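You operate a simulated robot arm through the tools that you are given. There is no shell and no other tool. Be economical: measure what you need, move in short steps, check, and stop when the job is done.

The job below is to be done with a simulated robot arm. You get a single attempt, and the scene is never put back.

## Task
Make a tag: colour the cream card's patch yellow, then punch one slot.
Fine: crayon back, clip left open; slide the card home and shut the shield first; leave it in the punch. Set down upright: yellow crayon. A coat counts when it lies all over at full strength: go over it till it gets no stronger.

It is judged by the outcome, as a careful person would: the job done as asked, and still so three seconds after it is handed in. It fails if anything else is knocked over, pushed out of place, dropped, spilled or broken.

## Robot
A 5-joint arm with a two-finger parallel gripper, fixed in place. Base frame: the origin is at the foot of the arm, x ahead of it, y to its left, z up; the work surface is at about z = 0. Lengths are in cm, angles in degrees, forces in N, time in s.
With the tool pointing down near the work surface it reaches from about 26 to 60 cm from the base axis. Its first joint turns from -66.0 to 66.0 degrees. The tool tilts only in the upright plane through the base axis and itself; it spins freely about its own axis. Payload 1.57 kg.
The TCP is the grasp point between the finger pads, 3 cm short of the fingertips. In the tool frame z runs along the fingers and y along their closing line. The gripper opens to 8 cm. The fingers are 1.7 cm wide and 1.2 cm thick; the gripper's body (4 by 8.2 cm) begins 8 cm behind the TCP.
Orientation is told as [roll, pitch, yaw] about the base's x, y, z axes, in that order, counted from this pose: with the fingers straight down and closing along the base's y, the tool's x points along the base's -x, its y along +y and its z along -z.

## Interface
- The arm moves only by the tool nudge_tool. Its argument "commands" is a list of rows, each an object of numbers (a shift or turn left out is 0, a gripper value left out holds the last): "tx", "ty", "tz": the shift along the tool's x, y, z in cm; "ax", "ay", "az": the turn, a rotation vector about the tool's x, y, z in degrees; "claw": the opening, from 0 (shut) to 1 (fully open). In form: [{"tx": .., "ty": .., "tz": .., "ax": .., "ay": .., "az": .., "claw": ..}, ...]. A call has 1 to 12 rows; each row shifts and turns the commanded pose from where the row before left it, along the tool's axes as they then stand. A row lasts 0.2 s, in which the tool goes at most 5 cm and 8.6 degrees; a call with a longer step from one row to the next is refused whole, and so is a gripper value outside its range. A pose out of reach is approached as far as the arm can. The call stops where the force on the tool passes 40 N (or 10 N more than at its start, if that is more) or the arm is blocked; 0.2 s more then pass. Each finger travels about 15.3 cm/s and halts on what it meets, pressing with about 25 N; the grip force reading is that of the motor and also rises with nothing between the fingers. The clock runs only during rows and for 0.2 s after the last one: add rows that do not move to give the fingers time. The reply holds the time, the measured pose of the TCP, the force on the tool along the base axes, the opening and the grip force, in the units named above and with some noise, with the torque about the TCP (base axes, N m) and any sound that the robot's microphone picked up.
- Cameras (640 x 400 px; columns grow to the right, rows downward): "scene" is fixed at [5.61, 44.38, 52.61]; the picture's right is [-0.24, -0.97, 0.00], its down [-0.65, 0.16, -0.74] and it looks along [0.72, -0.18, -0.67] (base axes); focal length 214 px, centre (320, 200). "wrist" rides on the gripper at [7.2, -0.7, -12.2] in the tool frame; the picture's right is [0.09, 1.00, 0.00], its down [-0.84, 0.08, -0.54] and it looks along [-0.54, 0.05, 0.84] (tool axes); focal length 238 px, centre (320, 200).
- get_image(camera): a new picture of that camera. The clock stands still meanwhile.
- point_at(camera, pixels): for up to 12 pixels [column, row] of the newest picture of that camera ("zoom" is the newest enlarged one), the place [x, y, z] in the base frame of the surface seen there, good to about 0.2 cm, but the place of the scene camera against the robot may be out by one fixed shift of up to 1.8 cm in any direction. The clock stands still meanwhile.
- zoom(camera, box): a new picture of the part [left, top, right, bottom] of that camera's present view, enlarged. The clock stands still meanwhile.
- finish_job(): hands the job in; it is judged then, once.

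Go step by step. Measure first, check grasps and placings, and put right what went wrong. The budget is 80 turns and 54 pictures, counting those below and the enlarged ones. Unless the task says otherwise, let go and move clear before handing in.

The tools are called by a JSON object that holds its "fn" and its "kwargs". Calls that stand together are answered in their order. nudge_tool: Moves the arm, as the interface text tells. Its arguments: {"type":"object","properties":{"commands":{"type":"array","items":{"type":"object","properties":{"tx":{"type":"number"},"ty":{"type":"number"},"tz":{"type":"number"},"ax":{"type":"number"},"ay":{"type":"number"},"az":{"type":"number"},"claw":{"type":"number"}}}}},"required":["commands"]} The other tools are called the same way: get_image (camera) takes a picture; point_at (camera, pixels) gives the place of the surface under pixels of a picture; zoom (camera, box) takes an enlarged picture of a part of a camera's view; finish_job () hands the job in.

At the start:

```text
time: 0.0
ee_pos: [38.16, 14.64, 35.47]
orientation: [-0.1, 0.0, -0.1]
ft_force: [0.2, 0.2, -0.5]
moment: [0.01, -0.03, 0.0]
width: 8.02
grip_force: 0.1
```

scene: 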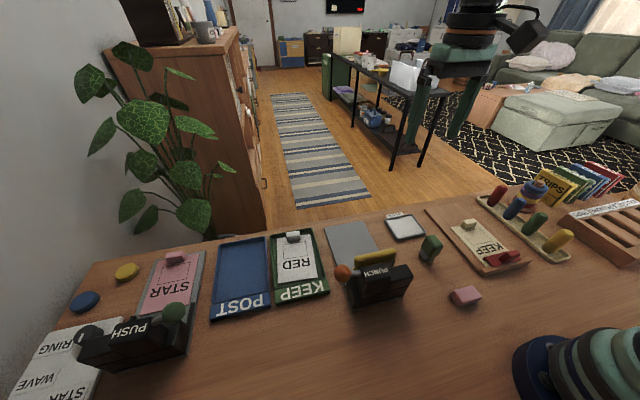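
wrist: 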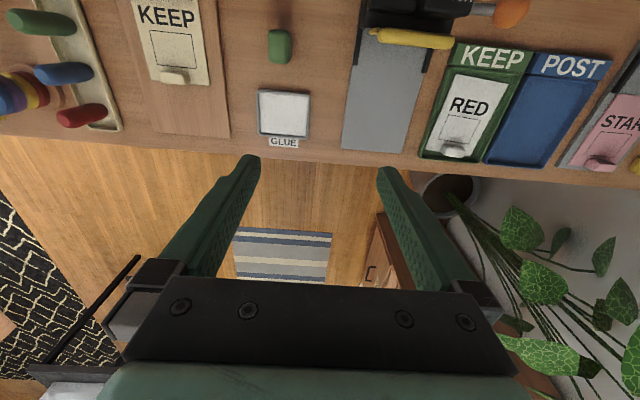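

The scene shows a cream KEEP card held on a wooden board (~480,240), crayons in a tray at the right, and a PUNCH at (375,280). I'll enlarge these areas first.

{"fn": "zoom", "kwargs": {"camera": "scene", "box": [400, 160, 640, 310]}}

{"fn": "zoom", "kwargs": {"camera": "scene", "box": [260, 200, 450, 320]}}

{"fn": "zoom", "kwargs": {"camera": "scene", "box": [10, 220, 250, 400]}}

```text
2.67 times, centred on (520, 235) of scene
```

zoom: 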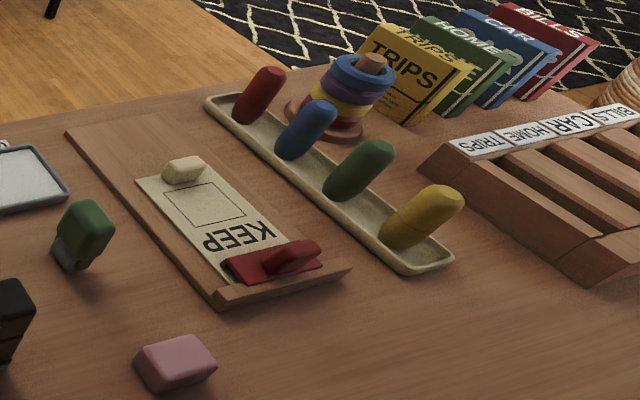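

```text
3.33 times, centred on (355, 260) of scene
```

zoom: 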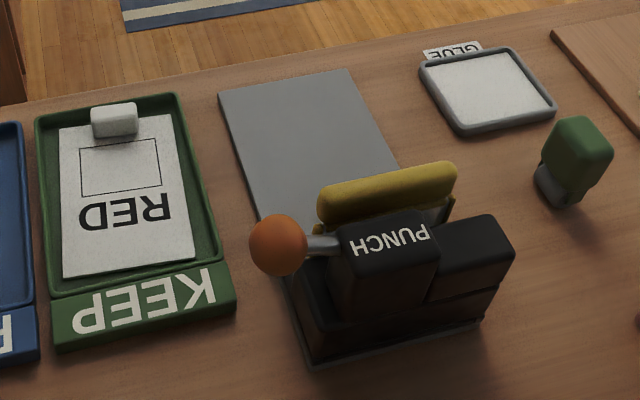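

```text
2.22 times, centred on (130, 310) of scene
```

zoom: 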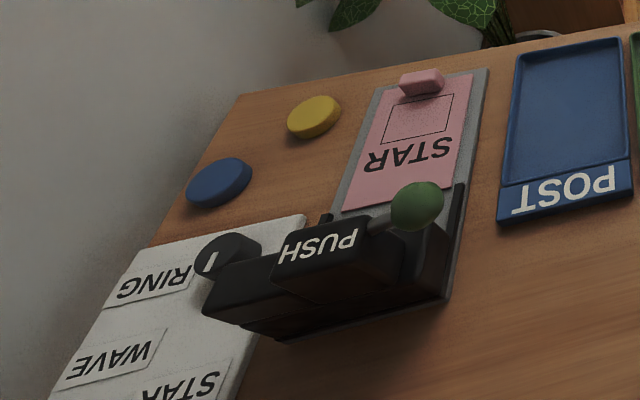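

I'll pull the arm back so the wrist camera looks down on the card, crayons and punch.

{"fn": "nudge_tool", "kwargs": {"commands": [{"tx": 4.5}, {"tx": 4.5}, {"ty": -4.5}, {"ty": -4.5}, {"ty": -4.5}, {}]}}

{"fn": "get_image", "kwargs": {"camera": "wrist"}}

```text
time: 1.4
ee_pos: [29.0, 0.99, 35.79]
orientation: [-0.1, 0.0, 0.1]
ft_force: [-0.3, -0.2, 0.4]
moment: [-0.04, 0.03, -0.02]
width: 7.99
grip_force: 0.2
```

```text
48 pictures are left
```

wrist: 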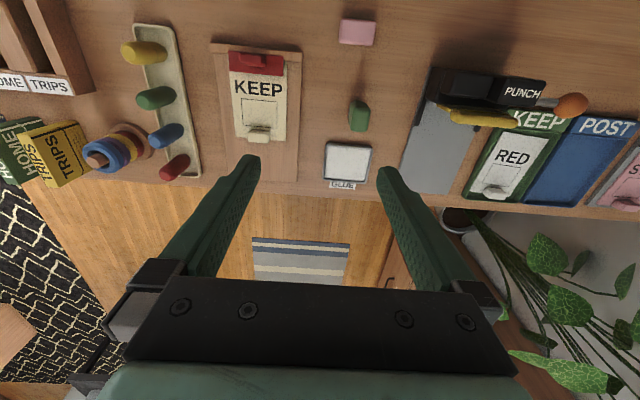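

{"fn": "zoom", "kwargs": {"camera": "wrist", "box": [110, 10, 330, 190]}}

{"fn": "point_at", "kwargs": {"camera": "wrist", "pixels": [[129, 45], [144, 52], [160, 52], [230, 54], [256, 63], [282, 70], [235, 138], [284, 140], [259, 134], [258, 115], [212, 50], [300, 55]]}}

{"fn": "zoom", "kwargs": {"camera": "wrist", "box": [390, 50, 610, 200]}}

{"fn": "point_at", "kwargs": {"camera": "wrist", "pixels": [[442, 80], [480, 90], [520, 95], [545, 103], [571, 105], [480, 116], [445, 110], [515, 123], [404, 188], [448, 193], [418, 120], [432, 150]]}}

```text
2.22 times, centred on (220, 100) of wrist
```

zoom: 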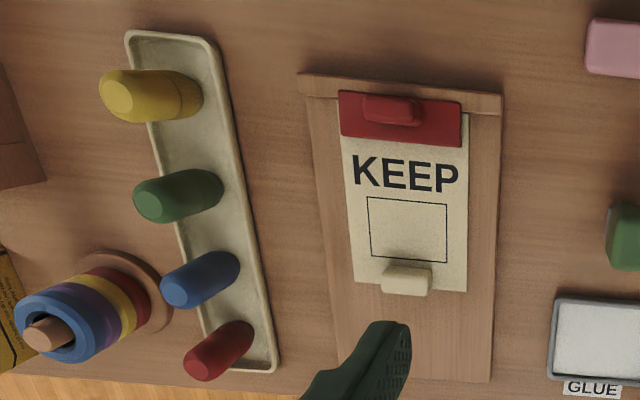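

```text
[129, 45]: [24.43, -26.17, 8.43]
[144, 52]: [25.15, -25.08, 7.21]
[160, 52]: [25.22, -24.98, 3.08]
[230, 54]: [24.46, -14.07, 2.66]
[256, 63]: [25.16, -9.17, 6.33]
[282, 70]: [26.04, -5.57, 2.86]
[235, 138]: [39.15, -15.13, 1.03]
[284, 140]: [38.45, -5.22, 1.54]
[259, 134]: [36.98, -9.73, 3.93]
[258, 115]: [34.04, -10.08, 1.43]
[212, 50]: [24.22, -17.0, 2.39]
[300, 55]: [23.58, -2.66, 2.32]
```

```text
2.67 times, centred on (500, 125) of wrist
```

zoom: 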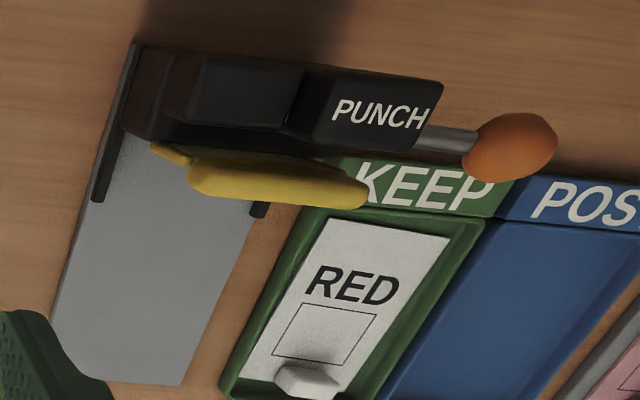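

```text
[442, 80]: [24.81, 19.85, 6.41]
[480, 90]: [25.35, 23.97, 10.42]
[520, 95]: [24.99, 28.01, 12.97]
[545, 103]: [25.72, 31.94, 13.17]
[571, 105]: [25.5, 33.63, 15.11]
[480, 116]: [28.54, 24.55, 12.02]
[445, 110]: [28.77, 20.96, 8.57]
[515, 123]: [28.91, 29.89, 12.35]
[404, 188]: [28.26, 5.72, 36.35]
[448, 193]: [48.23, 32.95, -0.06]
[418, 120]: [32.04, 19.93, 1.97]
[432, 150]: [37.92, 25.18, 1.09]
```

The card lies lengthwise along x with its cream knob at the far end (about 37,-9.7). The red clip holds the near end. I'll enlarge the clip, crayon and punch mechanisms.

{"fn": "zoom", "kwargs": {"camera": "scene", "box": [470, 230, 580, 300]}}

{"fn": "zoom", "kwargs": {"camera": "scene", "box": [325, 240, 425, 315]}}

{"fn": "point_at", "kwargs": {"camera": "wrist", "pixels": [[348, 185], [400, 175], [420, 105], [440, 190], [452, 185], [470, 140], [177, 35], [200, 168], [229, 140], [288, 85], [239, 100], [264, 102]]}}

```text
5.71 times, centred on (525, 265) of scene
```

zoom: 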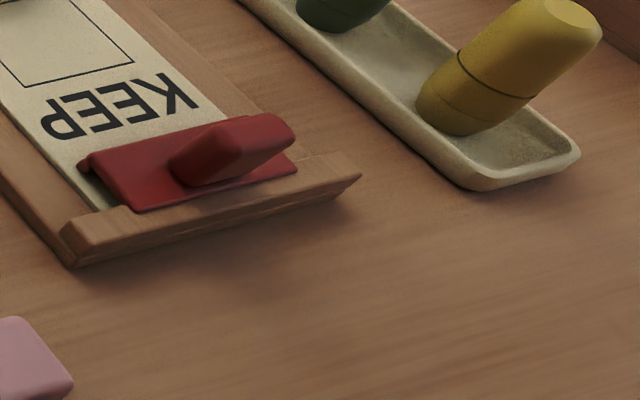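

```text
5.33 times, centred on (375, 278) of scene
```

zoom: 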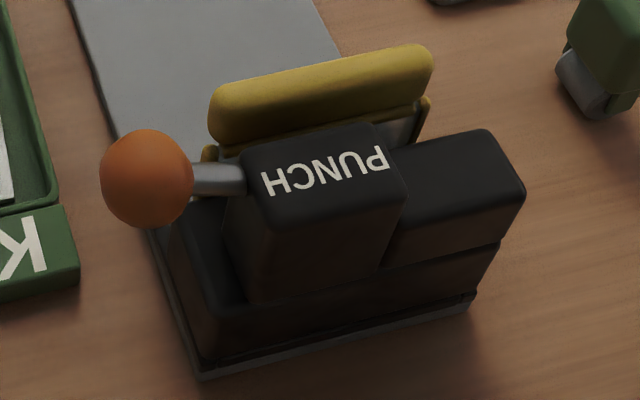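

```text
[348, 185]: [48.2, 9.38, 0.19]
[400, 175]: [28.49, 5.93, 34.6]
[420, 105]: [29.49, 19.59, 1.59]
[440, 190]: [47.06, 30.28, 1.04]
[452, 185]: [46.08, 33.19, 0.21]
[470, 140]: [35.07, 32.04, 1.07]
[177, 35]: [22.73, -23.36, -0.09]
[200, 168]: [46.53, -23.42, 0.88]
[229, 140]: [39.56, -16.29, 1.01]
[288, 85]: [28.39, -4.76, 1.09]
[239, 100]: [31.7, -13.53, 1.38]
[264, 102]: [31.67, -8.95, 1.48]
```

The crayon stands upright in the tray. I'll move above it for a close view.

{"fn": "nudge_tool", "kwargs": {"commands": [{"ty": -4.4, "tx": 0.6}, {"ty": -4.4, "tx": 0.6}, {"ty": -4.4, "tx": 0.6}, {"ty": -4.4, "tx": 0.6}, {"ty": -4.4, "tx": 0.6}, {"ty": -4.2, "tx": 0.6}, {"tz": 4.5}, {"tz": 4.5}, {"tz": 3}, {}]}}

{"fn": "get_image", "kwargs": {"camera": "wrist"}}

{"fn": "get_image", "kwargs": {"camera": "scene"}}

```text
time: 3.6
ee_pos: [25.25, -25.08, 23.39]
orientation: [0.0, 0.0, 0.0]
ft_force: [0.2, 0.1, 0.2]
moment: [0.02, 0.0, 0.01]
width: 8.01
grip_force: 0.0
```

```text
43 pictures are left
```

wrist: 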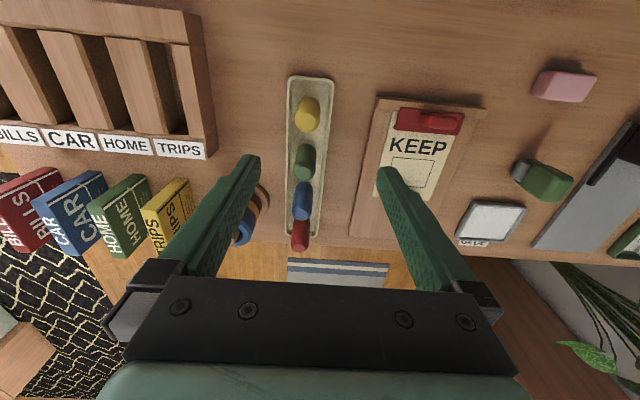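

```text
42 pictures are left
```

scene: 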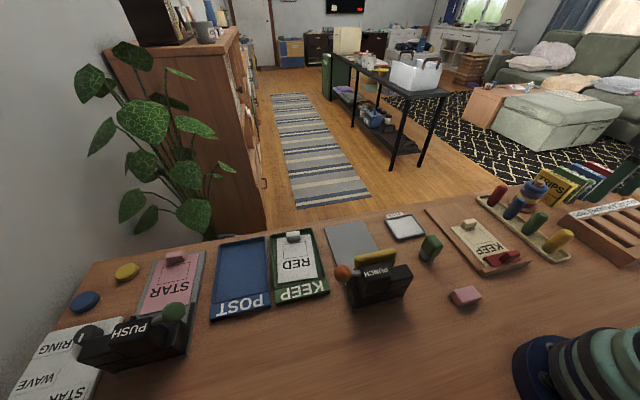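

The yellow crayon is at (307,112). I'll measure its top, base and tray edges.

{"fn": "point_at", "kwargs": {"camera": "wrist", "pixels": [[307, 102], [298, 104], [317, 106], [302, 126], [310, 128], [289, 120], [332, 100], [309, 80], [399, 112], [455, 118], [429, 122], [205, 130]]}}

{"fn": "zoom", "kwargs": {"camera": "wrist", "box": [260, 60, 500, 210]}}

```text
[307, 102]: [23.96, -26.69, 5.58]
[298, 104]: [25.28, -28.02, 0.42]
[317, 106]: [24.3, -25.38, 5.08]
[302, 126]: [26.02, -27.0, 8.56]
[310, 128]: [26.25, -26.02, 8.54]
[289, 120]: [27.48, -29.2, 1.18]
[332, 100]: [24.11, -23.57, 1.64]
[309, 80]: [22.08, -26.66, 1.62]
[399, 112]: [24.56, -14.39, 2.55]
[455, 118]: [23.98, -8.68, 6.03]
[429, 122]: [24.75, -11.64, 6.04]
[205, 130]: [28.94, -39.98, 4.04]
```

```text
2.67 times, centred on (380, 135) of wrist
```

zoom: 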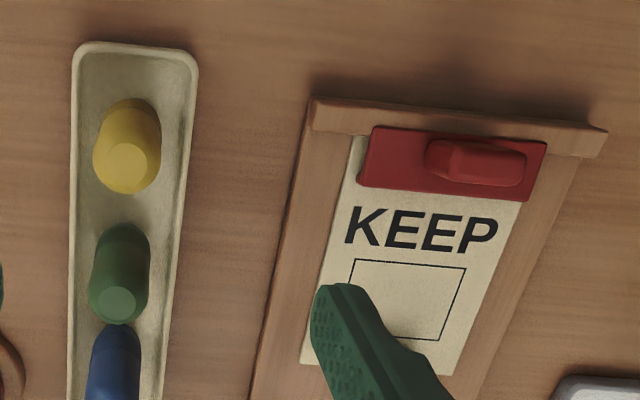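

The crayon is centred at about (25.2,-26.5), with its top at 8.6 and radius about 1.3. I'll go down and grip it.

{"fn": "nudge_tool", "kwargs": {"commands": [{"ty": -1.4}, {"tz": 4.5}, {"tz": 4.5}, {"tz": 4.5}, {"tz": 2.4}, {"tz": 2.3}, {}, {"claw": 0}, {"claw": 0}, {"claw": 0}]}}

{"fn": "zoom", "kwargs": {"camera": "scene", "box": [440, 150, 640, 275]}}

```text
time: 5.8
ee_pos: [25.15, -26.4, 5.37]
orientation: [0.0, 0.0, 0.1]
ft_force: [-1.0, -0.5, 0.2]
moment: [0.03, 0.02, -0.01]
width: 2.95
grip_force: 25.6
```

```text
3.20 times, centred on (540, 212) of scene
```

zoom: 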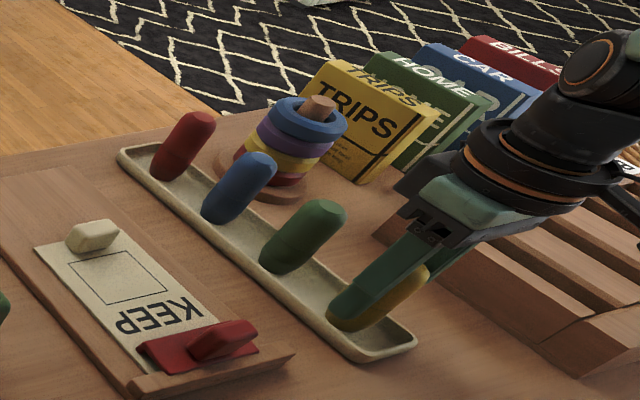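

The crayon is gripped (width 2.95). I'll lift it and look at its bottom end.

{"fn": "nudge_tool", "kwargs": {"commands": [{"tz": -2}, {"tz": -4}, {"tz": -4}, {"ty": 4}, {"ty": 4}, {"ty": 4, "tx": -2}, {"ty": 3, "tx": -3}, {"tx": -3}, {}]}}

{"fn": "zoom", "kwargs": {"camera": "scene", "box": [420, 110, 620, 280]}}

{"fn": "get_image", "kwargs": {"camera": "wrist"}}

```text
time: 7.8
ee_pos: [33.33, -11.41, 15.44]
orientation: [0.0, 0.1, 0.0]
ft_force: [0.0, -0.3, 0.5]
moment: [-0.03, 0.0, 0.01]
width: 2.97
grip_force: 25.0
```

```text
2.35 times, centred on (520, 195) of scene
```

zoom: 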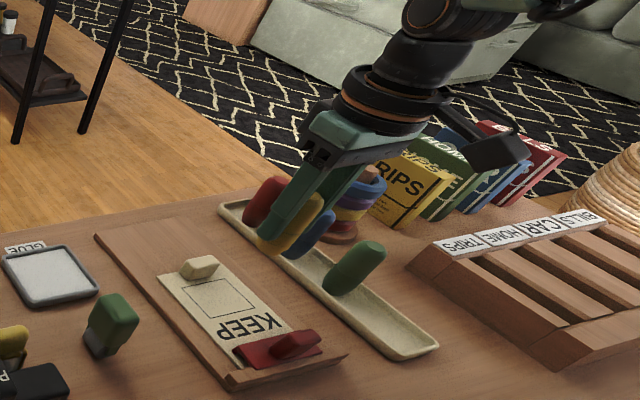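

```text
38 pictures are left
```

wrist: 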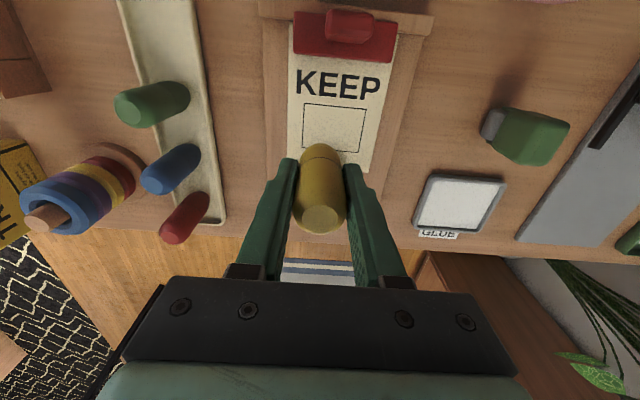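

The patch outline's near corners are at (304,104) and (364,107), and its far corners at (302,145) and (360,152). I'll measure these and the knob.

{"fn": "point_at", "kwargs": {"camera": "wrist", "pixels": [[304, 104], [364, 107], [302, 145], [360, 152], [290, 90], [392, 90], [374, 170], [333, 125], [350, 25], [350, 45], [295, 45], [390, 55]]}}

{"fn": "zoom", "kwargs": {"camera": "wrist", "box": [250, 0, 450, 180]}}

```text
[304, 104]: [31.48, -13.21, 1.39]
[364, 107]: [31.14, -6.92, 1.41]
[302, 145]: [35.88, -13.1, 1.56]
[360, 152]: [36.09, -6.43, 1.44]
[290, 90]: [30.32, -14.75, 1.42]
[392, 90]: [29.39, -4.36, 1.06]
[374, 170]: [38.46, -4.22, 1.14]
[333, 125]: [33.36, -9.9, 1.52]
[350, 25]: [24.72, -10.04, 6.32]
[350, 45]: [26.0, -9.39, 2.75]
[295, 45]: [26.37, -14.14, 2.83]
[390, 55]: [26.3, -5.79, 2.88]
```

```text
2.22 times, centred on (350, 90) of wrist
```

zoom: 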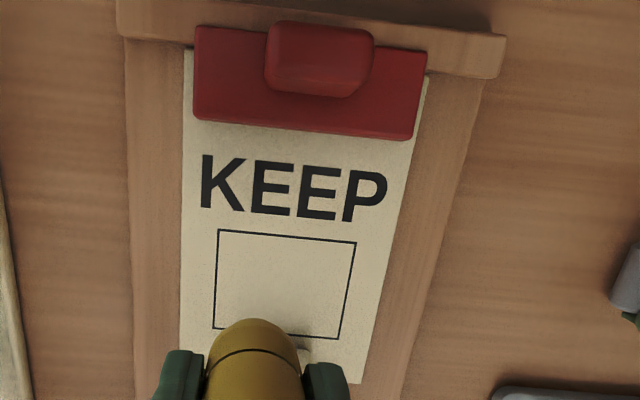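

The patch spans about x 31.3–36.0 and y -13.2 to -6.6, with the card top at 1.45. I'll lower the crayon over its centre until it touches.

{"fn": "nudge_tool", "kwargs": {"commands": [{"ty": 1.5}, {"tz": 4}, {"tz": 4}, {"tz": 0.6}, {"tz": 0.2}, {"tz": 0.2}, {}]}}

{"fn": "zoom", "kwargs": {"camera": "scene", "box": [430, 190, 560, 290]}}

```text
time: 9.4
ee_pos: [33.4, -10.08, 6.4]
orientation: [-0.1, -0.1, -0.1]
ft_force: [1.3, -2.9, 8.6]
moment: [-0.17, -0.16, 0.03]
width: 2.94
grip_force: 25.5
```

```text
4.00 times, centred on (495, 240) of scene
```

zoom: 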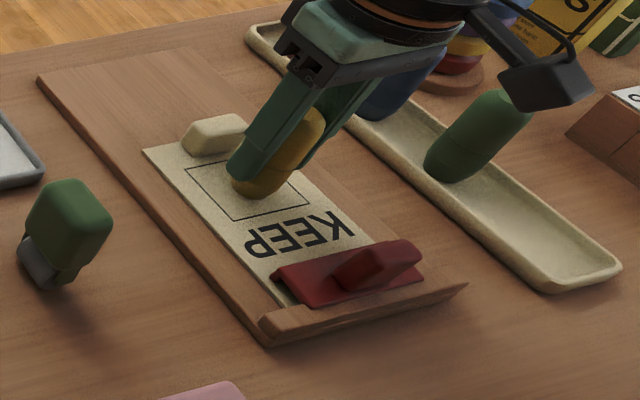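

It touches at TCP z 6.4 with 8.6 N. I'll ease slightly, make a trial stroke across y, and check the mark.

{"fn": "nudge_tool", "kwargs": {"commands": [{"tz": -0.08}, {"ty": 0.7}, {"ty": 0.7}, {"ty": 0.6}, {"tx": 0.8}, {}]}}

{"fn": "get_image", "kwargs": {"camera": "wrist"}}

```text
time: 10.8
ee_pos: [32.65, -8.07, 6.41]
orientation: [0.0, 0.0, 0.0]
ft_force: [0.2, 0.6, 0.4]
moment: [0.05, 0.01, -0.02]
width: 2.96
grip_force: 25.3
```

```text
35 pictures are left
```

wrist: 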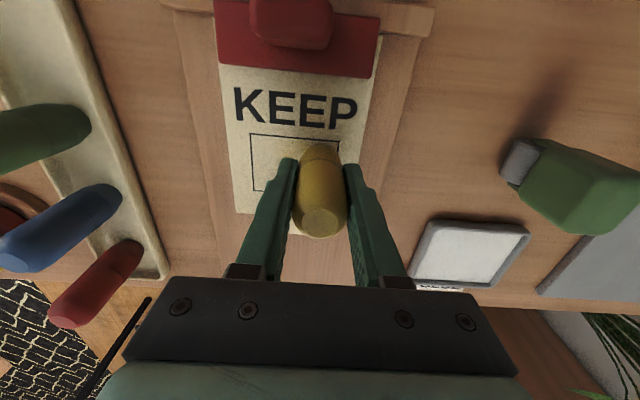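

Force was nearly zero, so I'll press a bit more and draw a full line at x≈32.6.

{"fn": "nudge_tool", "kwargs": {"commands": [{"tz": 0.07}, {"ty": -0.9}, {"ty": -0.9}, {"ty": -0.9}, {"ty": -0.9}, {"ty": -0.8}, {"tx": -1}, {"ty": 1}, {"ty": 1}, {"ty": 1}, {"ty": 1}, {"ty": 1}]}}

{"fn": "zoom", "kwargs": {"camera": "scene", "box": [430, 190, 560, 290]}}

```text
time: 13.4
ee_pos: [33.66, -7.55, 6.27]
orientation: [0.0, 0.1, 0.0]
ft_force: [-0.7, -1.2, 0.3]
moment: [0.02, -0.01, 0.03]
width: 2.95
grip_force: 24.9
```

```text
4.00 times, centred on (495, 240) of scene
```

zoom: 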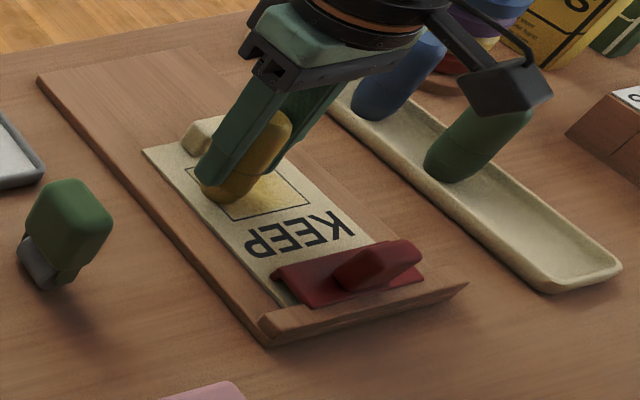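

A light yellow is appearing. I'll press a bit harder and keep rastering.

{"fn": "nudge_tool", "kwargs": {"commands": [{"tz": 0.12}, {}]}}

```text
time: 14.0
ee_pos: [33.67, -7.51, 6.3]
orientation: [0.1, 0.1, 0.0]
ft_force: [1.3, 0.0, 0.8]
moment: [0.03, -0.05, -0.01]
width: 2.97
grip_force: 25.0
```

{"fn": "nudge_tool", "kwargs": {"commands": [{"tz": 0.08}, {}]}}

```text
time: 14.6
ee_pos: [33.56, -7.53, 6.3]
orientation: [0.0, 0.0, 0.0]
ft_force: [0.1, 1.0, -0.4]
moment: [-0.03, -0.02, -0.01]
width: 2.93
grip_force: 25.1
```

{"fn": "nudge_tool", "kwargs": {"commands": [{"tz": 0.1}, {}]}}

{"fn": "zoom", "kwargs": {"camera": "wrist", "box": [220, 80, 420, 260]}}

```text
time: 15.2
ee_pos: [33.56, -7.54, 6.01]
orientation: [0.0, 0.0, 0.1]
ft_force: [0.3, 0.5, 2.0]
moment: [0.07, -0.08, -0.03]
width: 2.92
grip_force: 24.6
```

```text
2.22 times, centred on (320, 170) of wrist
```

zoom: 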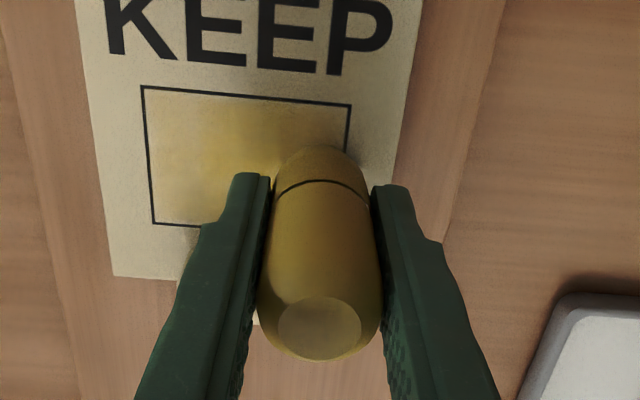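

The coat builds with a wide brush and stays within the patch. I'll raster the whole patch at about 2–3 N.

{"fn": "nudge_tool", "kwargs": {"commands": [{"tz": 0.04, "tx": 1}, {"tx": 0.7}, {"ty": -1}, {"ty": -1}, {"ty": -1}, {"ty": -1}, {"ty": -1}, {"tx": -1}, {"ty": 1}, {"ty": 1}, {"ty": 1}, {"ty": 1}]}}

{"fn": "nudge_tool", "kwargs": {"commands": [{"ty": 1}, {"tx": -1}, {"ty": -1}, {"ty": -1}, {"ty": -1}, {"ty": -1}, {"ty": -1}, {"tx": -1}, {"ty": 1}, {"ty": 1}, {"ty": 1}, {"ty": 1}]}}

{"fn": "zoom", "kwargs": {"camera": "scene", "box": [430, 190, 560, 290]}}

```text
time: 17.8
ee_pos: [33.05, -8.52, 6.03]
orientation: [0.1, 0.0, 0.0]
ft_force: [-0.8, -0.3, 0.5]
moment: [0.0, 0.02, -0.01]
width: 2.96
grip_force: 24.8
```

```text
time: 20.4
ee_pos: [34.92, -8.42, 5.91]
orientation: [-0.1, -0.1, 0.0]
ft_force: [1.1, -2.5, 4.9]
moment: [-0.08, 0.01, -0.02]
width: 2.91
grip_force: 25.2
```

```text
4.00 times, centred on (495, 240) of scene
```

zoom: 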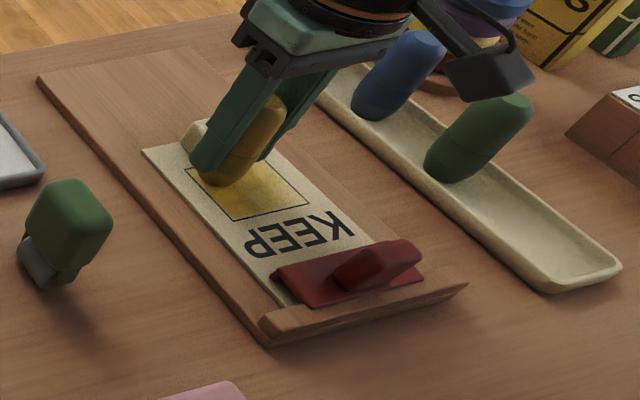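

The colour is strengthening. I'll repeat a raster going the other way, including the edges.

{"fn": "nudge_tool", "kwargs": {"commands": [{"ty": 1}, {"ty": 0.7}, {"ty": -1.2}, {"ty": -1.2}, {"ty": -1.2}, {"ty": -1.2}, {"ty": -1}, {"tx": 0.9}, {"ty": 1.2}, {"ty": 1.2}, {"ty": 1.2}, {"ty": 1.2}]}}

{"fn": "nudge_tool", "kwargs": {"commands": [{"ty": 1, "tz": 0.03}, {"tx": 0.9}, {"ty": -1.2}, {"ty": -1.2}, {"ty": -1.2}, {"ty": -1.2}, {"ty": -1}, {"tx": 0.9}, {"ty": 1.2}, {"ty": 1.2}, {"ty": 1.2}, {"ty": 1.2}]}}

{"fn": "nudge_tool", "kwargs": {"commands": [{"ty": 1, "tz": 0.03}, {"tx": 0.6}, {"ty": -1.2}, {"ty": -1.2}, {"ty": -1.2}, {"ty": -1.2}, {"ty": -1}, {"tx": -0.9}, {"ty": 1.2}, {"ty": 1.2}, {"ty": 1.2}, {"ty": 1.2}]}}

{"fn": "zoom", "kwargs": {"camera": "wrist", "box": [220, 80, 420, 260]}}

```text
time: 23.0
ee_pos: [34.07, -7.54, 5.95]
orientation: [0.0, 0.1, 0.1]
ft_force: [-1.7, -0.8, 1.9]
moment: [-0.08, -0.03, 0.0]
width: 2.89
grip_force: 25.3
```

```text
time: 25.6
ee_pos: [32.2, -7.7, 5.99]
orientation: [0.0, 0.0, 0.0]
ft_force: [0.0, -0.3, -0.5]
moment: [0.01, -0.01, 0.0]
width: 2.86
grip_force: 25.4
```

```text
time: 28.2
ee_pos: [32.55, -7.71, 5.86]
orientation: [0.1, -0.1, 0.0]
ft_force: [0.6, -4.9, 16.4]
moment: [-0.25, -0.05, 0.04]
width: 2.86
grip_force: 25.3
```

```text
2.22 times, centred on (320, 170) of wrist
```

zoom: 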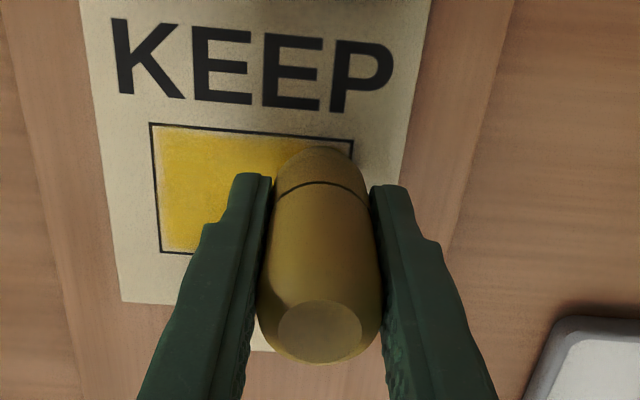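

Saturating in the middle, with edges a bit lighter at the left (150-165,130-250). I'll ease the force and trace the borders: x 31.7–35.2, y -12.8 to -6.9.

{"fn": "nudge_tool", "kwargs": {"commands": [{"tz": -0.03, "ty": 0.8}, {"tx": 0.9}, {"ty": -1.2}, {"ty": -1.2}, {"ty": -1.2}, {"ty": -1.2}, {"ty": -1.2}, {"tx": -0.9}, {"tx": -0.9}, {"tx": -0.9}, {"tx": -0.8}, {}]}}

{"fn": "nudge_tool", "kwargs": {"commands": [{"ty": 1.2}, {"ty": 1.2}, {"ty": 1.2}, {"ty": 1.2}, {"ty": 1.2}, {"tx": 0.9}, {"tx": 0.9}, {"tx": 0.9}, {"tx": -1}, {"ty": -1.2}, {"ty": -1.2}, {"ty": -1.2}]}}

{"fn": "zoom", "kwargs": {"camera": "scene", "box": [460, 210, 530, 270]}}

```text
time: 30.8
ee_pos: [35.18, -12.91, 5.85]
orientation: [0.0, 0.0, -0.1]
ft_force: [-1.4, -0.1, 10.2]
moment: [-0.02, 0.09, -0.01]
width: 2.87
grip_force: 25.6
```

```text
time: 33.4
ee_pos: [33.38, -10.6, 6.0]
orientation: [0.0, -0.1, 0.0]
ft_force: [-0.9, -0.3, 0.4]
moment: [-0.02, 0.0, -0.02]
width: 2.87
grip_force: 24.9
```

```text
6.67 times, centred on (495, 240) of scene
```

zoom: 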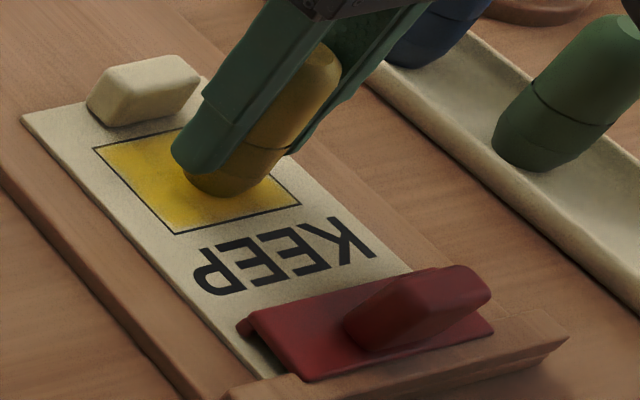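

Nearly full; the near edge is slightly lighter. I'll do another full raster with a touch more pressure, then lift and inspect.

{"fn": "nudge_tool", "kwargs": {"commands": [{"tz": 0.06, "ty": -1.2}, {"ty": -1}, {"tx": 1}, {"tx": 0.7}, {"ty": 1.2}, {"ty": 1.2}, {"ty": 1.2}, {"ty": 1.2}, {"ty": 1}, {"tx": -0.8}, {"ty": -1.2}, {"ty": -1.2}]}}

{"fn": "nudge_tool", "kwargs": {"commands": [{"ty": -1.2}, {"ty": -1.2}, {"ty": -1}, {"tx": -0.9}, {"ty": 1.2}, {"ty": 1.2}, {"ty": 1.2}, {"ty": 1.2}, {"ty": 1}, {"tx": -0.9}, {"ty": -1.2}, {"ty": -1.2}]}}

{"fn": "nudge_tool", "kwargs": {"commands": [{"ty": -1.2}, {"ty": -1.2}, {"ty": -1}, {"tx": -0.8}, {"ty": 1.2}, {"ty": 1.2}, {"ty": 1.2}, {"ty": 1.2}, {"ty": 1}, {"tz": -3}, {"tz": -4}, {"tx": 3}]}}

{"fn": "get_image", "kwargs": {"camera": "wrist"}}

```text
time: 36.0
ee_pos: [32.53, -9.3, 5.96]
orientation: [0.1, 0.0, 0.1]
ft_force: [0.1, 0.7, -1.0]
moment: [-0.01, -0.01, -0.03]
width: 2.86
grip_force: 24.8
```

```text
time: 38.6
ee_pos: [34.36, -9.23, 5.85]
orientation: [0.0, 0.0, 0.0]
ft_force: [0.6, 1.6, 7.1]
moment: [0.12, -0.05, 0.0]
width: 2.86
grip_force: 25.1
```

```text
time: 41.2
ee_pos: [32.07, -6.86, 13.1]
orientation: [0.0, 0.0, 0.1]
ft_force: [0.7, -0.5, 0.2]
moment: [-0.02, -0.03, -0.02]
width: 2.88
grip_force: 25.0
```

```text
29 pictures are left
```

wrist: 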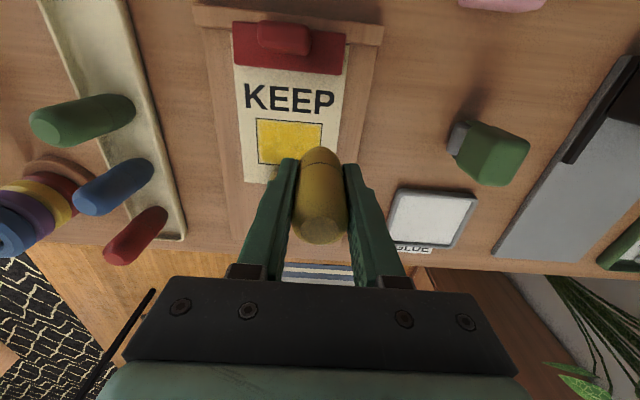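

{"fn": "zoom", "kwargs": {"camera": "scene", "box": [455, 210, 525, 265]}}

{"fn": "zoom", "kwargs": {"camera": "wrist", "box": [230, 80, 350, 185]}}

```text
7.27 times, centred on (490, 238) of scene
```

zoom: 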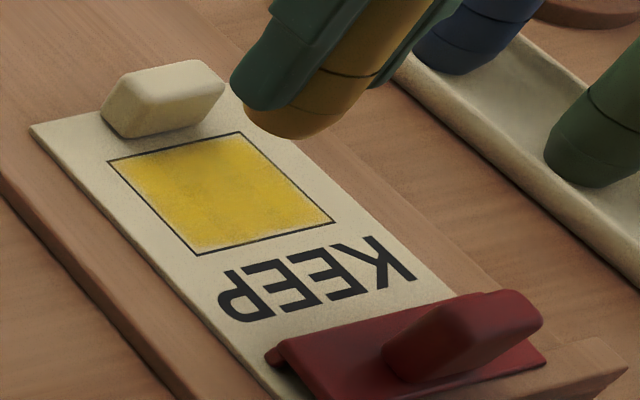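

```text
3.81 times, centred on (290, 132) of wrist
```

zoom: 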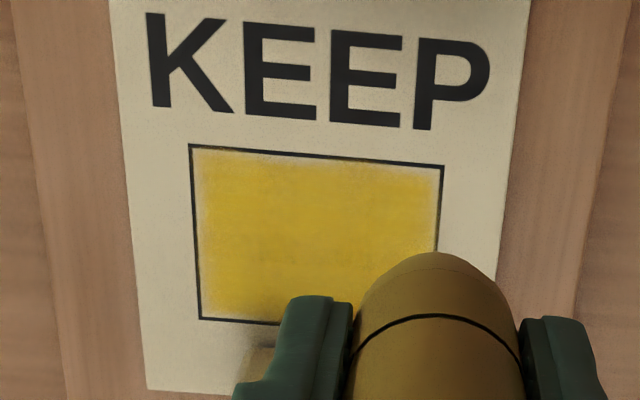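

The middle is full, with a thin lighter margin on the border. I'll trace right along the border lines.

{"fn": "nudge_tool", "kwargs": {"commands": [{"tx": 0.8, "ty": 0.1}, {"tz": 4}, {"tz": 3.03}, {"ty": -1.2}, {"ty": -1.2}, {"ty": -1.2}, {"ty": -1.2}, {"ty": -1.4}, {"ty": 1.4}, {"ty": 1.2}, {"ty": 1.2}, {"ty": 1.2}]}}

{"fn": "nudge_tool", "kwargs": {"commands": [{"ty": 1.3}, {"tx": -1}, {"tx": -1, "ty": 0.1}, {"tx": -1, "ty": 0.1}, {"tx": -1, "ty": 0.1}, {"tx": 1, "ty": -0.1}, {"tx": 1, "ty": -0.1}, {"tx": -1}, {"tx": -1, "ty": 0.1}, {"ty": -1.2}, {"ty": -1.2}, {"ty": -1.2}]}}

{"fn": "nudge_tool", "kwargs": {"commands": [{"ty": -1.2}, {"ty": -1.2}, {"ty": -0.7}, {"tx": 1}, {"tx": 1}, {"tx": 1}, {"tx": 0.9}, {"tx": -1}, {"tx": -1}, {"tx": -1}, {"tx": -0.8}, {}]}}

```text
time: 43.8
ee_pos: [31.35, -8.06, 5.89]
orientation: [0.0, 0.0, 0.0]
ft_force: [0.2, 0.0, -0.3]
moment: [-0.01, -0.02, -0.03]
width: 2.86
grip_force: 25.0
```

```text
time: 46.4
ee_pos: [35.37, -10.19, 5.8]
orientation: [0.0, 0.0, 0.0]
ft_force: [-2.4, 0.5, -1.2]
moment: [0.04, 0.04, 0.01]
width: 2.86
grip_force: 25.0
```

```text
time: 49.0
ee_pos: [35.28, -13.33, 5.95]
orientation: [0.0, -0.1, 0.0]
ft_force: [-0.3, -1.1, 0.1]
moment: [-0.02, -0.01, 0.0]
width: 2.83
grip_force: 25.2
```

{"fn": "nudge_tool", "kwargs": {"commands": [{"tz": -3}, {"tz": -4}, {"ty": -4}, {}]}}

{"fn": "zoom", "kwargs": {"camera": "scene", "box": [455, 210, 525, 265]}}

{"fn": "zoom", "kwargs": {"camera": "wrist", "box": [330, 70, 490, 190]}}

```text
time: 50.0
ee_pos: [35.22, -17.28, 13.04]
orientation: [0.0, 0.0, 0.0]
ft_force: [-0.3, 0.1, -0.4]
moment: [-0.03, -0.01, 0.0]
width: 2.87
grip_force: 24.4
```

```text
7.27 times, centred on (490, 238) of scene
```

zoom: 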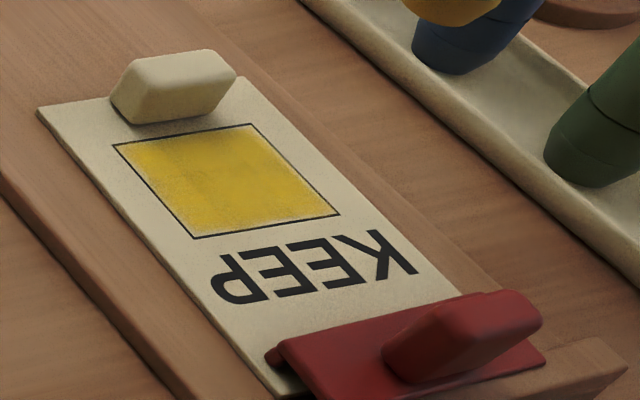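

```text
3.33 times, centred on (410, 130) of wrist
```

zoom: 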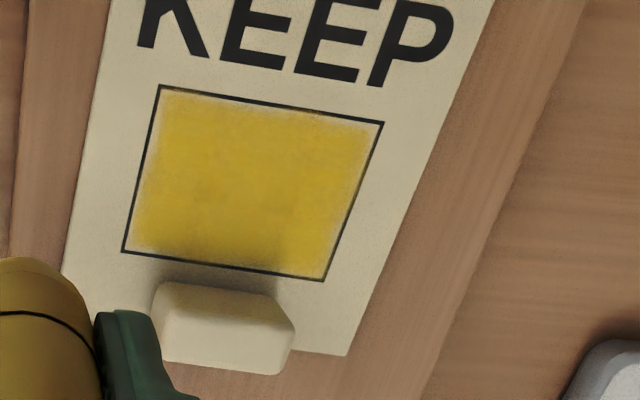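

The card has swung slightly from contact with the knob but is still clipped. Borders are still a bit light, so I'll re-measure the patch corners.

{"fn": "point_at", "kwargs": {"camera": "zoom", "pixels": [[158, 86], [384, 122], [325, 281], [122, 252], [160, 290], [294, 310], [250, 185], [348, 352], [270, 340]]}}

```text
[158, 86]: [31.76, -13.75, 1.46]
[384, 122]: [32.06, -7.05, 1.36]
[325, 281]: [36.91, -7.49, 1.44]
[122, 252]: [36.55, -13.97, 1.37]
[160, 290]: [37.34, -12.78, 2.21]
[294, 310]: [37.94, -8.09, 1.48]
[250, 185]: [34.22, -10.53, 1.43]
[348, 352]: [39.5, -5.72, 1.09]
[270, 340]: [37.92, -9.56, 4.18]
```

The patch is now x 31.8–36.8, y -13.9 to -7.2. I'll come down at the far-left corner and check the force.

{"fn": "nudge_tool", "kwargs": {"commands": [{"tx": -0.5, "ty": 3.6}, {"tz": 4}, {"tz": 3}, {"tz": 0.1}, {}]}}

```text
time: 51.2
ee_pos: [35.86, -13.83, 5.84]
orientation: [0.0, 0.0, 0.1]
ft_force: [0.5, -0.2, -0.5]
moment: [0.0, 0.01, -0.01]
width: 2.84
grip_force: 24.9
```

{"fn": "nudge_tool", "kwargs": {"commands": [{"tz": 0.08}, {}]}}

```text
time: 51.8
ee_pos: [35.72, -13.64, 5.82]
orientation: [0.1, -0.1, 0.0]
ft_force: [0.7, 0.5, 0.8]
moment: [-0.02, -0.01, 0.0]
width: 2.87
grip_force: 25.2
```

{"fn": "nudge_tool", "kwargs": {"commands": [{"tz": 0.06}, {}]}}

```text
time: 52.4
ee_pos: [35.74, -13.56, 5.81]
orientation: [0.1, -0.2, 0.0]
ft_force: [-0.4, 0.7, 11.5]
moment: [0.07, -0.02, -0.02]
width: 2.86
grip_force: 25.0
```

Contact is at 5.8 with 11 N. I'll trace the left, near, right and far borders.

{"fn": "nudge_tool", "kwargs": {"commands": [{"tz": -0.03}, {"tx": 1}, {"tx": 1}, {"tx": 1}, {"tx": 0.8}, {"ty": 1.2}, {"ty": 1.2}, {"ty": 1.2}, {"ty": 1.2}, {"ty": 1.3}, {}]}}

{"fn": "nudge_tool", "kwargs": {"commands": [{"tx": -1}, {"tx": -1}, {"tx": -1}, {"tx": -0.8}, {"ty": -1.2}, {"ty": -1.2}, {"ty": -1.2}, {"ty": -1.2}, {"ty": -1.4}, {"ty": 0.3, "tx": 0.5}, {}]}}

{"fn": "nudge_tool", "kwargs": {"commands": [{"tx": 1, "ty": -0.3}, {"tx": 1}, {"tx": 1}, {"tx": 0.3}, {"ty": 1.2}, {"ty": 1.2}, {"ty": 1.2}, {"ty": 1.2}, {"ty": 1.3}, {"tx": -1}, {"tx": -1}, {"tx": -1}]}}

{"fn": "nudge_tool", "kwargs": {"commands": [{"ty": -1.2}, {"ty": -1.2}, {"tz": -3}, {"tz": -4}, {"ty": -4}, {"ty": -3}, {}]}}

{"fn": "zoom", "kwargs": {"camera": "wrist", "box": [330, 70, 490, 190]}}

```text
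time: 54.8
ee_pos: [31.86, -7.59, 5.72]
orientation: [0.1, 0.2, -0.1]
ft_force: [-1.4, 0.3, 1.2]
moment: [0.01, 0.0, 0.0]
width: 2.87
grip_force: 25.2
```

```text
time: 57.2
ee_pos: [35.07, -13.48, 5.62]
orientation: [0.0, 0.0, 0.0]
ft_force: [0.0, 0.0, -0.8]
moment: [0.01, 0.0, 0.05]
width: 2.87
grip_force: 25.2
```

```text
time: 59.8
ee_pos: [34.93, -7.59, 5.73]
orientation: [0.0, 0.0, 0.1]
ft_force: [0.3, 0.8, 0.5]
moment: [0.01, 0.01, 0.02]
width: 2.88
grip_force: 25.1
```

```text
time: 61.4
ee_pos: [34.96, -17.13, 12.55]
orientation: [-0.1, 0.0, 0.0]
ft_force: [-0.5, -0.3, -0.1]
moment: [0.02, -0.01, 0.0]
width: 2.88
grip_force: 24.9
```

```text
3.33 times, centred on (410, 130) of wrist
```

zoom: 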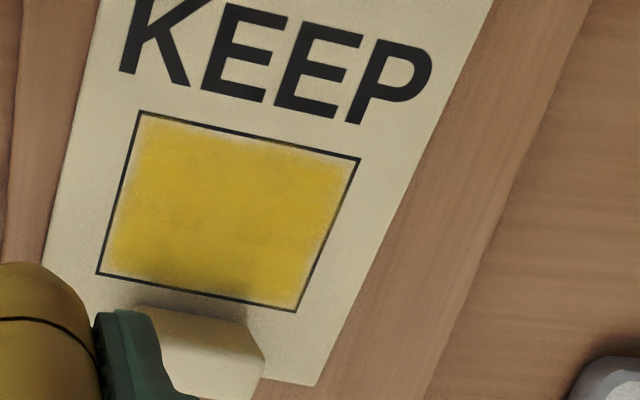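

The margins are improving but still light at the near and right edges, and the card keeps shifting slightly. Re-measuring.

{"fn": "point_at", "kwargs": {"camera": "zoom", "pixels": [[138, 112], [360, 158], [295, 311], [97, 275], [140, 310], [262, 350], [230, 205], [315, 385]]}}

{"fn": "zoom", "kwargs": {"camera": "scene", "box": [455, 210, 555, 285]}}

```text
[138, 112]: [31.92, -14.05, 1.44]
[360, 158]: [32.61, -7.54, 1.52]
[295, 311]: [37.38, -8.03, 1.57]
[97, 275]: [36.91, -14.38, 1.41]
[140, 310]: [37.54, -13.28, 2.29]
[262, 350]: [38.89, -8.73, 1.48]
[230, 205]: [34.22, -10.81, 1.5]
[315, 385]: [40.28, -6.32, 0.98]
```

```text
5.33 times, centred on (505, 248) of scene
```

zoom: 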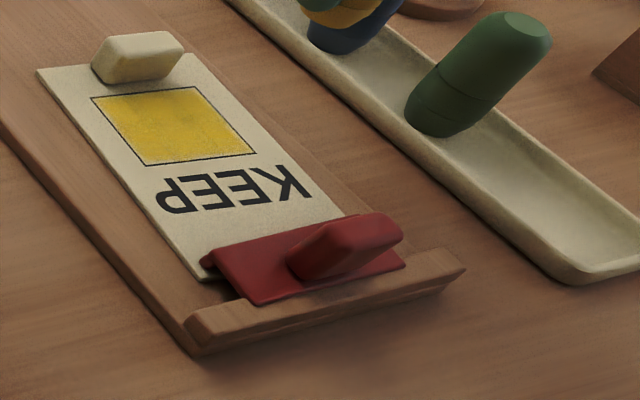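

I'll touch down again at the left edge, then trace left toward the clip, along the near line, and back, keeping +x drags light.

{"fn": "nudge_tool", "kwargs": {"commands": [{"tx": -0.9, "ty": 3.0}, {"tz": 4}, {"tz": 2.9}, {"tz": 0.06}, {}]}}

```text
time: 62.6
ee_pos: [35.78, -14.09, 5.75]
orientation: [0.0, 0.0, 0.0]
ft_force: [-0.2, 0.1, 0.3]
moment: [-0.03, -0.02, -0.04]
width: 2.87
grip_force: 24.9
```

{"fn": "nudge_tool", "kwargs": {"commands": [{"tz": 0.08}, {}]}}

```text
time: 63.2
ee_pos: [35.78, -14.1, 5.66]
orientation: [0.0, 0.0, 0.0]
ft_force: [-0.8, -0.4, -0.4]
moment: [-0.02, 0.01, -0.01]
width: 2.87
grip_force: 25.0
```

{"fn": "nudge_tool", "kwargs": {"commands": [{"tz": 0.06}, {}]}}

```text
time: 63.8
ee_pos: [35.79, -14.16, 5.52]
orientation: [0.0, 0.0, -0.1]
ft_force: [-1.6, -0.3, 6.7]
moment: [0.0, 0.05, -0.02]
width: 2.88
grip_force: 24.7
```

{"fn": "nudge_tool", "kwargs": {"commands": [{"tx": 1}, {"tx": 1}, {"tx": 1}, {"tx": 0.9}, {"ty": 1.3, "tx": -0.12, "tz": 0.02}, {"ty": 1.3, "tx": -0.12}, {"ty": 1.3, "tx": -0.12}, {"ty": 1.3, "tx": -0.12}, {"ty": 1.3, "tx": -0.12}, {}]}}

{"fn": "nudge_tool", "kwargs": {"commands": [{"ty": -1.3, "tx": 0.12}, {"ty": -1.3, "tx": 0.12}, {"ty": -1.3, "tx": 0.12}, {"ty": -1.3, "tx": 0.12}, {"ty": -1.3, "tx": 0.12}, {"tz": -1}, {"ty": 3.2, "tx": -2.1}, {"ty": 3.2, "tx": -2.2}, {"tz": 1.02}, {"tx": 1}, {"tx": 1}]}}

{"fn": "nudge_tool", "kwargs": {"commands": [{"tx": 1}, {"tx": 0.9}, {"tz": -1, "tx": -1}, {"tx": -2.8}, {"tz": 1.02}, {"ty": -1.3}, {"ty": -1.3}, {"ty": -1.3}, {"ty": -1.3}, {"ty": -1.3}]}}

{"fn": "nudge_tool", "kwargs": {"commands": [{"tz": -3}, {"tz": -4}, {"ty": -4}, {}]}}

{"fn": "zoom", "kwargs": {"camera": "wrist", "box": [330, 70, 490, 190]}}

```text
time: 66.0
ee_pos: [32.49, -7.54, 5.59]
orientation: [0.0, 0.1, 0.0]
ft_force: [-0.9, -0.2, -0.5]
moment: [0.01, 0.01, -0.02]
width: 2.86
grip_force: 24.9
```

```text
time: 68.4
ee_pos: [34.43, -7.59, 5.61]
orientation: [0.1, -0.2, -0.1]
ft_force: [3.0, 0.9, 10.3]
moment: [-0.03, -0.19, 0.03]
width: 2.86
grip_force: 25.4
```

```text
time: 70.6
ee_pos: [36.26, -14.35, 5.39]
orientation: [0.0, 0.0, -0.1]
ft_force: [-2.0, 5.4, 12.9]
moment: [0.17, -0.06, 0.02]
width: 2.88
grip_force: 25.6
```

```text
time: 71.6
ee_pos: [36.08, -18.16, 12.29]
orientation: [0.0, -0.1, 0.0]
ft_force: [0.8, 0.1, 0.0]
moment: [0.02, 0.01, 0.03]
width: 2.87
grip_force: 24.9
```

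```text
3.33 times, centred on (410, 130) of wrist
```

zoom: 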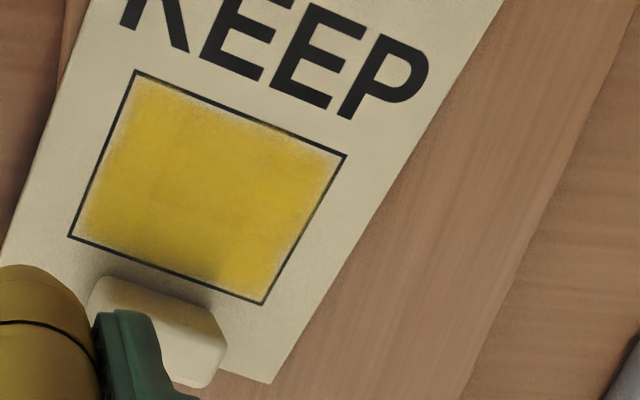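

Left and near edges are good; the right edge and near-right corner remain a little light. Re-measuring to finish these with +y strokes, which also swing the card back.

{"fn": "point_at", "kwargs": {"camera": "zoom", "pixels": [[135, 72], [346, 155], [263, 302], [70, 237], [95, 280], [222, 330], [205, 180]]}}

```text
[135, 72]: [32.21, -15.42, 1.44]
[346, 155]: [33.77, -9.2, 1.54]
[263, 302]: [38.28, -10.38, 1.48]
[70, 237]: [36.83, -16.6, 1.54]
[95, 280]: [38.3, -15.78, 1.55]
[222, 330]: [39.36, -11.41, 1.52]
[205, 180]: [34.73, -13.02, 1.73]
```

{"fn": "nudge_tool", "kwargs": {"commands": [{"tx": -0.6, "ty": 4}, {"tx": -0.6, "ty": 4}, {"tz": 4}, {"tz": 2.96}, {}]}}

```text
time: 72.8
ee_pos: [37.34, -10.07, 5.58]
orientation: [0.0, -0.1, 0.1]
ft_force: [-2.6, 2.1, 11.0]
moment: [0.03, 0.06, -0.02]
width: 2.88
grip_force: 25.1
```

{"fn": "nudge_tool", "kwargs": {"commands": [{"tz": -0.03, "tx": 0.9, "ty": 0.2}, {"tx": 0.9, "ty": 0.25}, {"tx": 0.9, "ty": 0.25}, {"tx": 0.8, "ty": 0.2}, {}, {"tz": -1}, {"tx": -1.3, "ty": -0.3}, {"tz": 1.03}, {"tx": 0.7, "ty": 0.2}, {"tx": 0.6, "ty": 0.1}, {}]}}

{"fn": "zoom", "kwargs": {"camera": "scene", "box": [455, 210, 555, 285]}}

```text
time: 75.2
ee_pos: [33.85, -9.34, 5.59]
orientation: [0.0, -0.1, 0.0]
ft_force: [-0.1, 0.2, 2.2]
moment: [-0.04, 0.0, 0.0]
width: 2.88
grip_force: 24.5
```

```text
5.33 times, centred on (505, 248) of scene
```

zoom: 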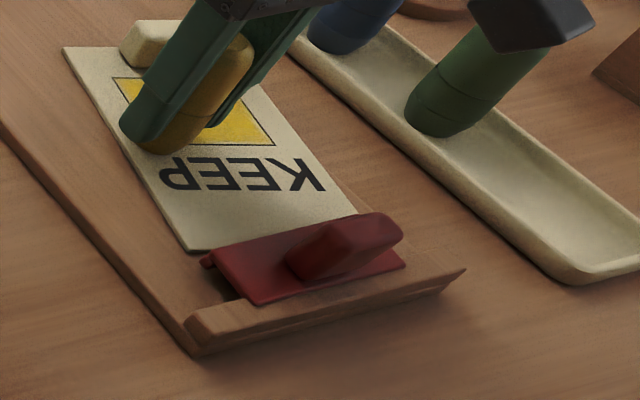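

Now a far-edge stroke from the far-left corner toward +y, then lift and check.

{"fn": "nudge_tool", "kwargs": {"commands": [{"tz": -1}, {"tx": -1.2, "ty": -3.5}, {"tx": -1.2, "ty": -3.5}, {"tz": 1.04}, {}, {"ty": 1.2, "tx": -0.28}, {"ty": 1.2, "tx": -0.28}, {"ty": 1.2, "tx": -0.26}, {"ty": 1.2, "tx": -0.2}, {"ty": 1.2, "tx": -0.15}, {"tz": -4}, {"tz": -3}]}}

{"fn": "nudge_tool", "kwargs": {"commands": [{"ty": -4}, {"ty": -4}, {}]}}

{"fn": "zoom", "kwargs": {"camera": "wrist", "box": [330, 70, 490, 190]}}

```text
time: 77.8
ee_pos: [37.39, -10.32, 12.31]
orientation: [0.0, 0.0, 0.0]
ft_force: [-0.1, -0.6, 0.2]
moment: [0.0, 0.01, 0.0]
width: 2.85
grip_force: 24.7
```

```text
time: 78.6
ee_pos: [37.05, -18.35, 12.29]
orientation: [0.1, 0.0, 0.0]
ft_force: [-0.9, -0.2, -0.3]
moment: [0.0, -0.04, 0.0]
width: 2.88
grip_force: 25.3
```

```text
3.33 times, centred on (410, 130) of wrist
```

zoom: 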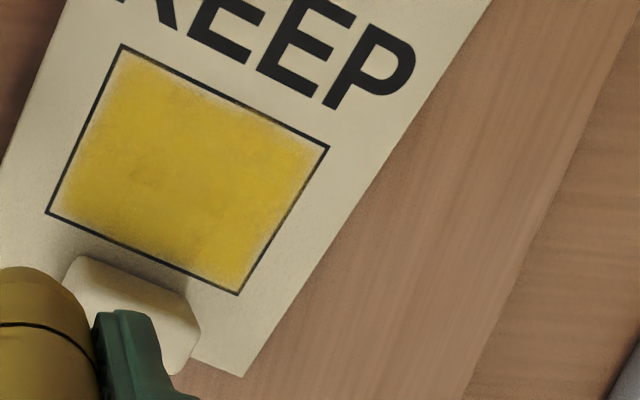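

Nearly there; the far-left corner and the outermost rim remain slightly light. One final measured pass.

{"fn": "point_at", "kwargs": {"camera": "zoom", "pixels": [[122, 46], [328, 147], [238, 295], [47, 212], [75, 265], [195, 330]]}}

```text
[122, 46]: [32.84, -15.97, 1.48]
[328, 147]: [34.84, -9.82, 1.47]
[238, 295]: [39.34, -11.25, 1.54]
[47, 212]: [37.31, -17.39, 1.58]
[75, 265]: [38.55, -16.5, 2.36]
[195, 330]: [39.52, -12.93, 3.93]
```

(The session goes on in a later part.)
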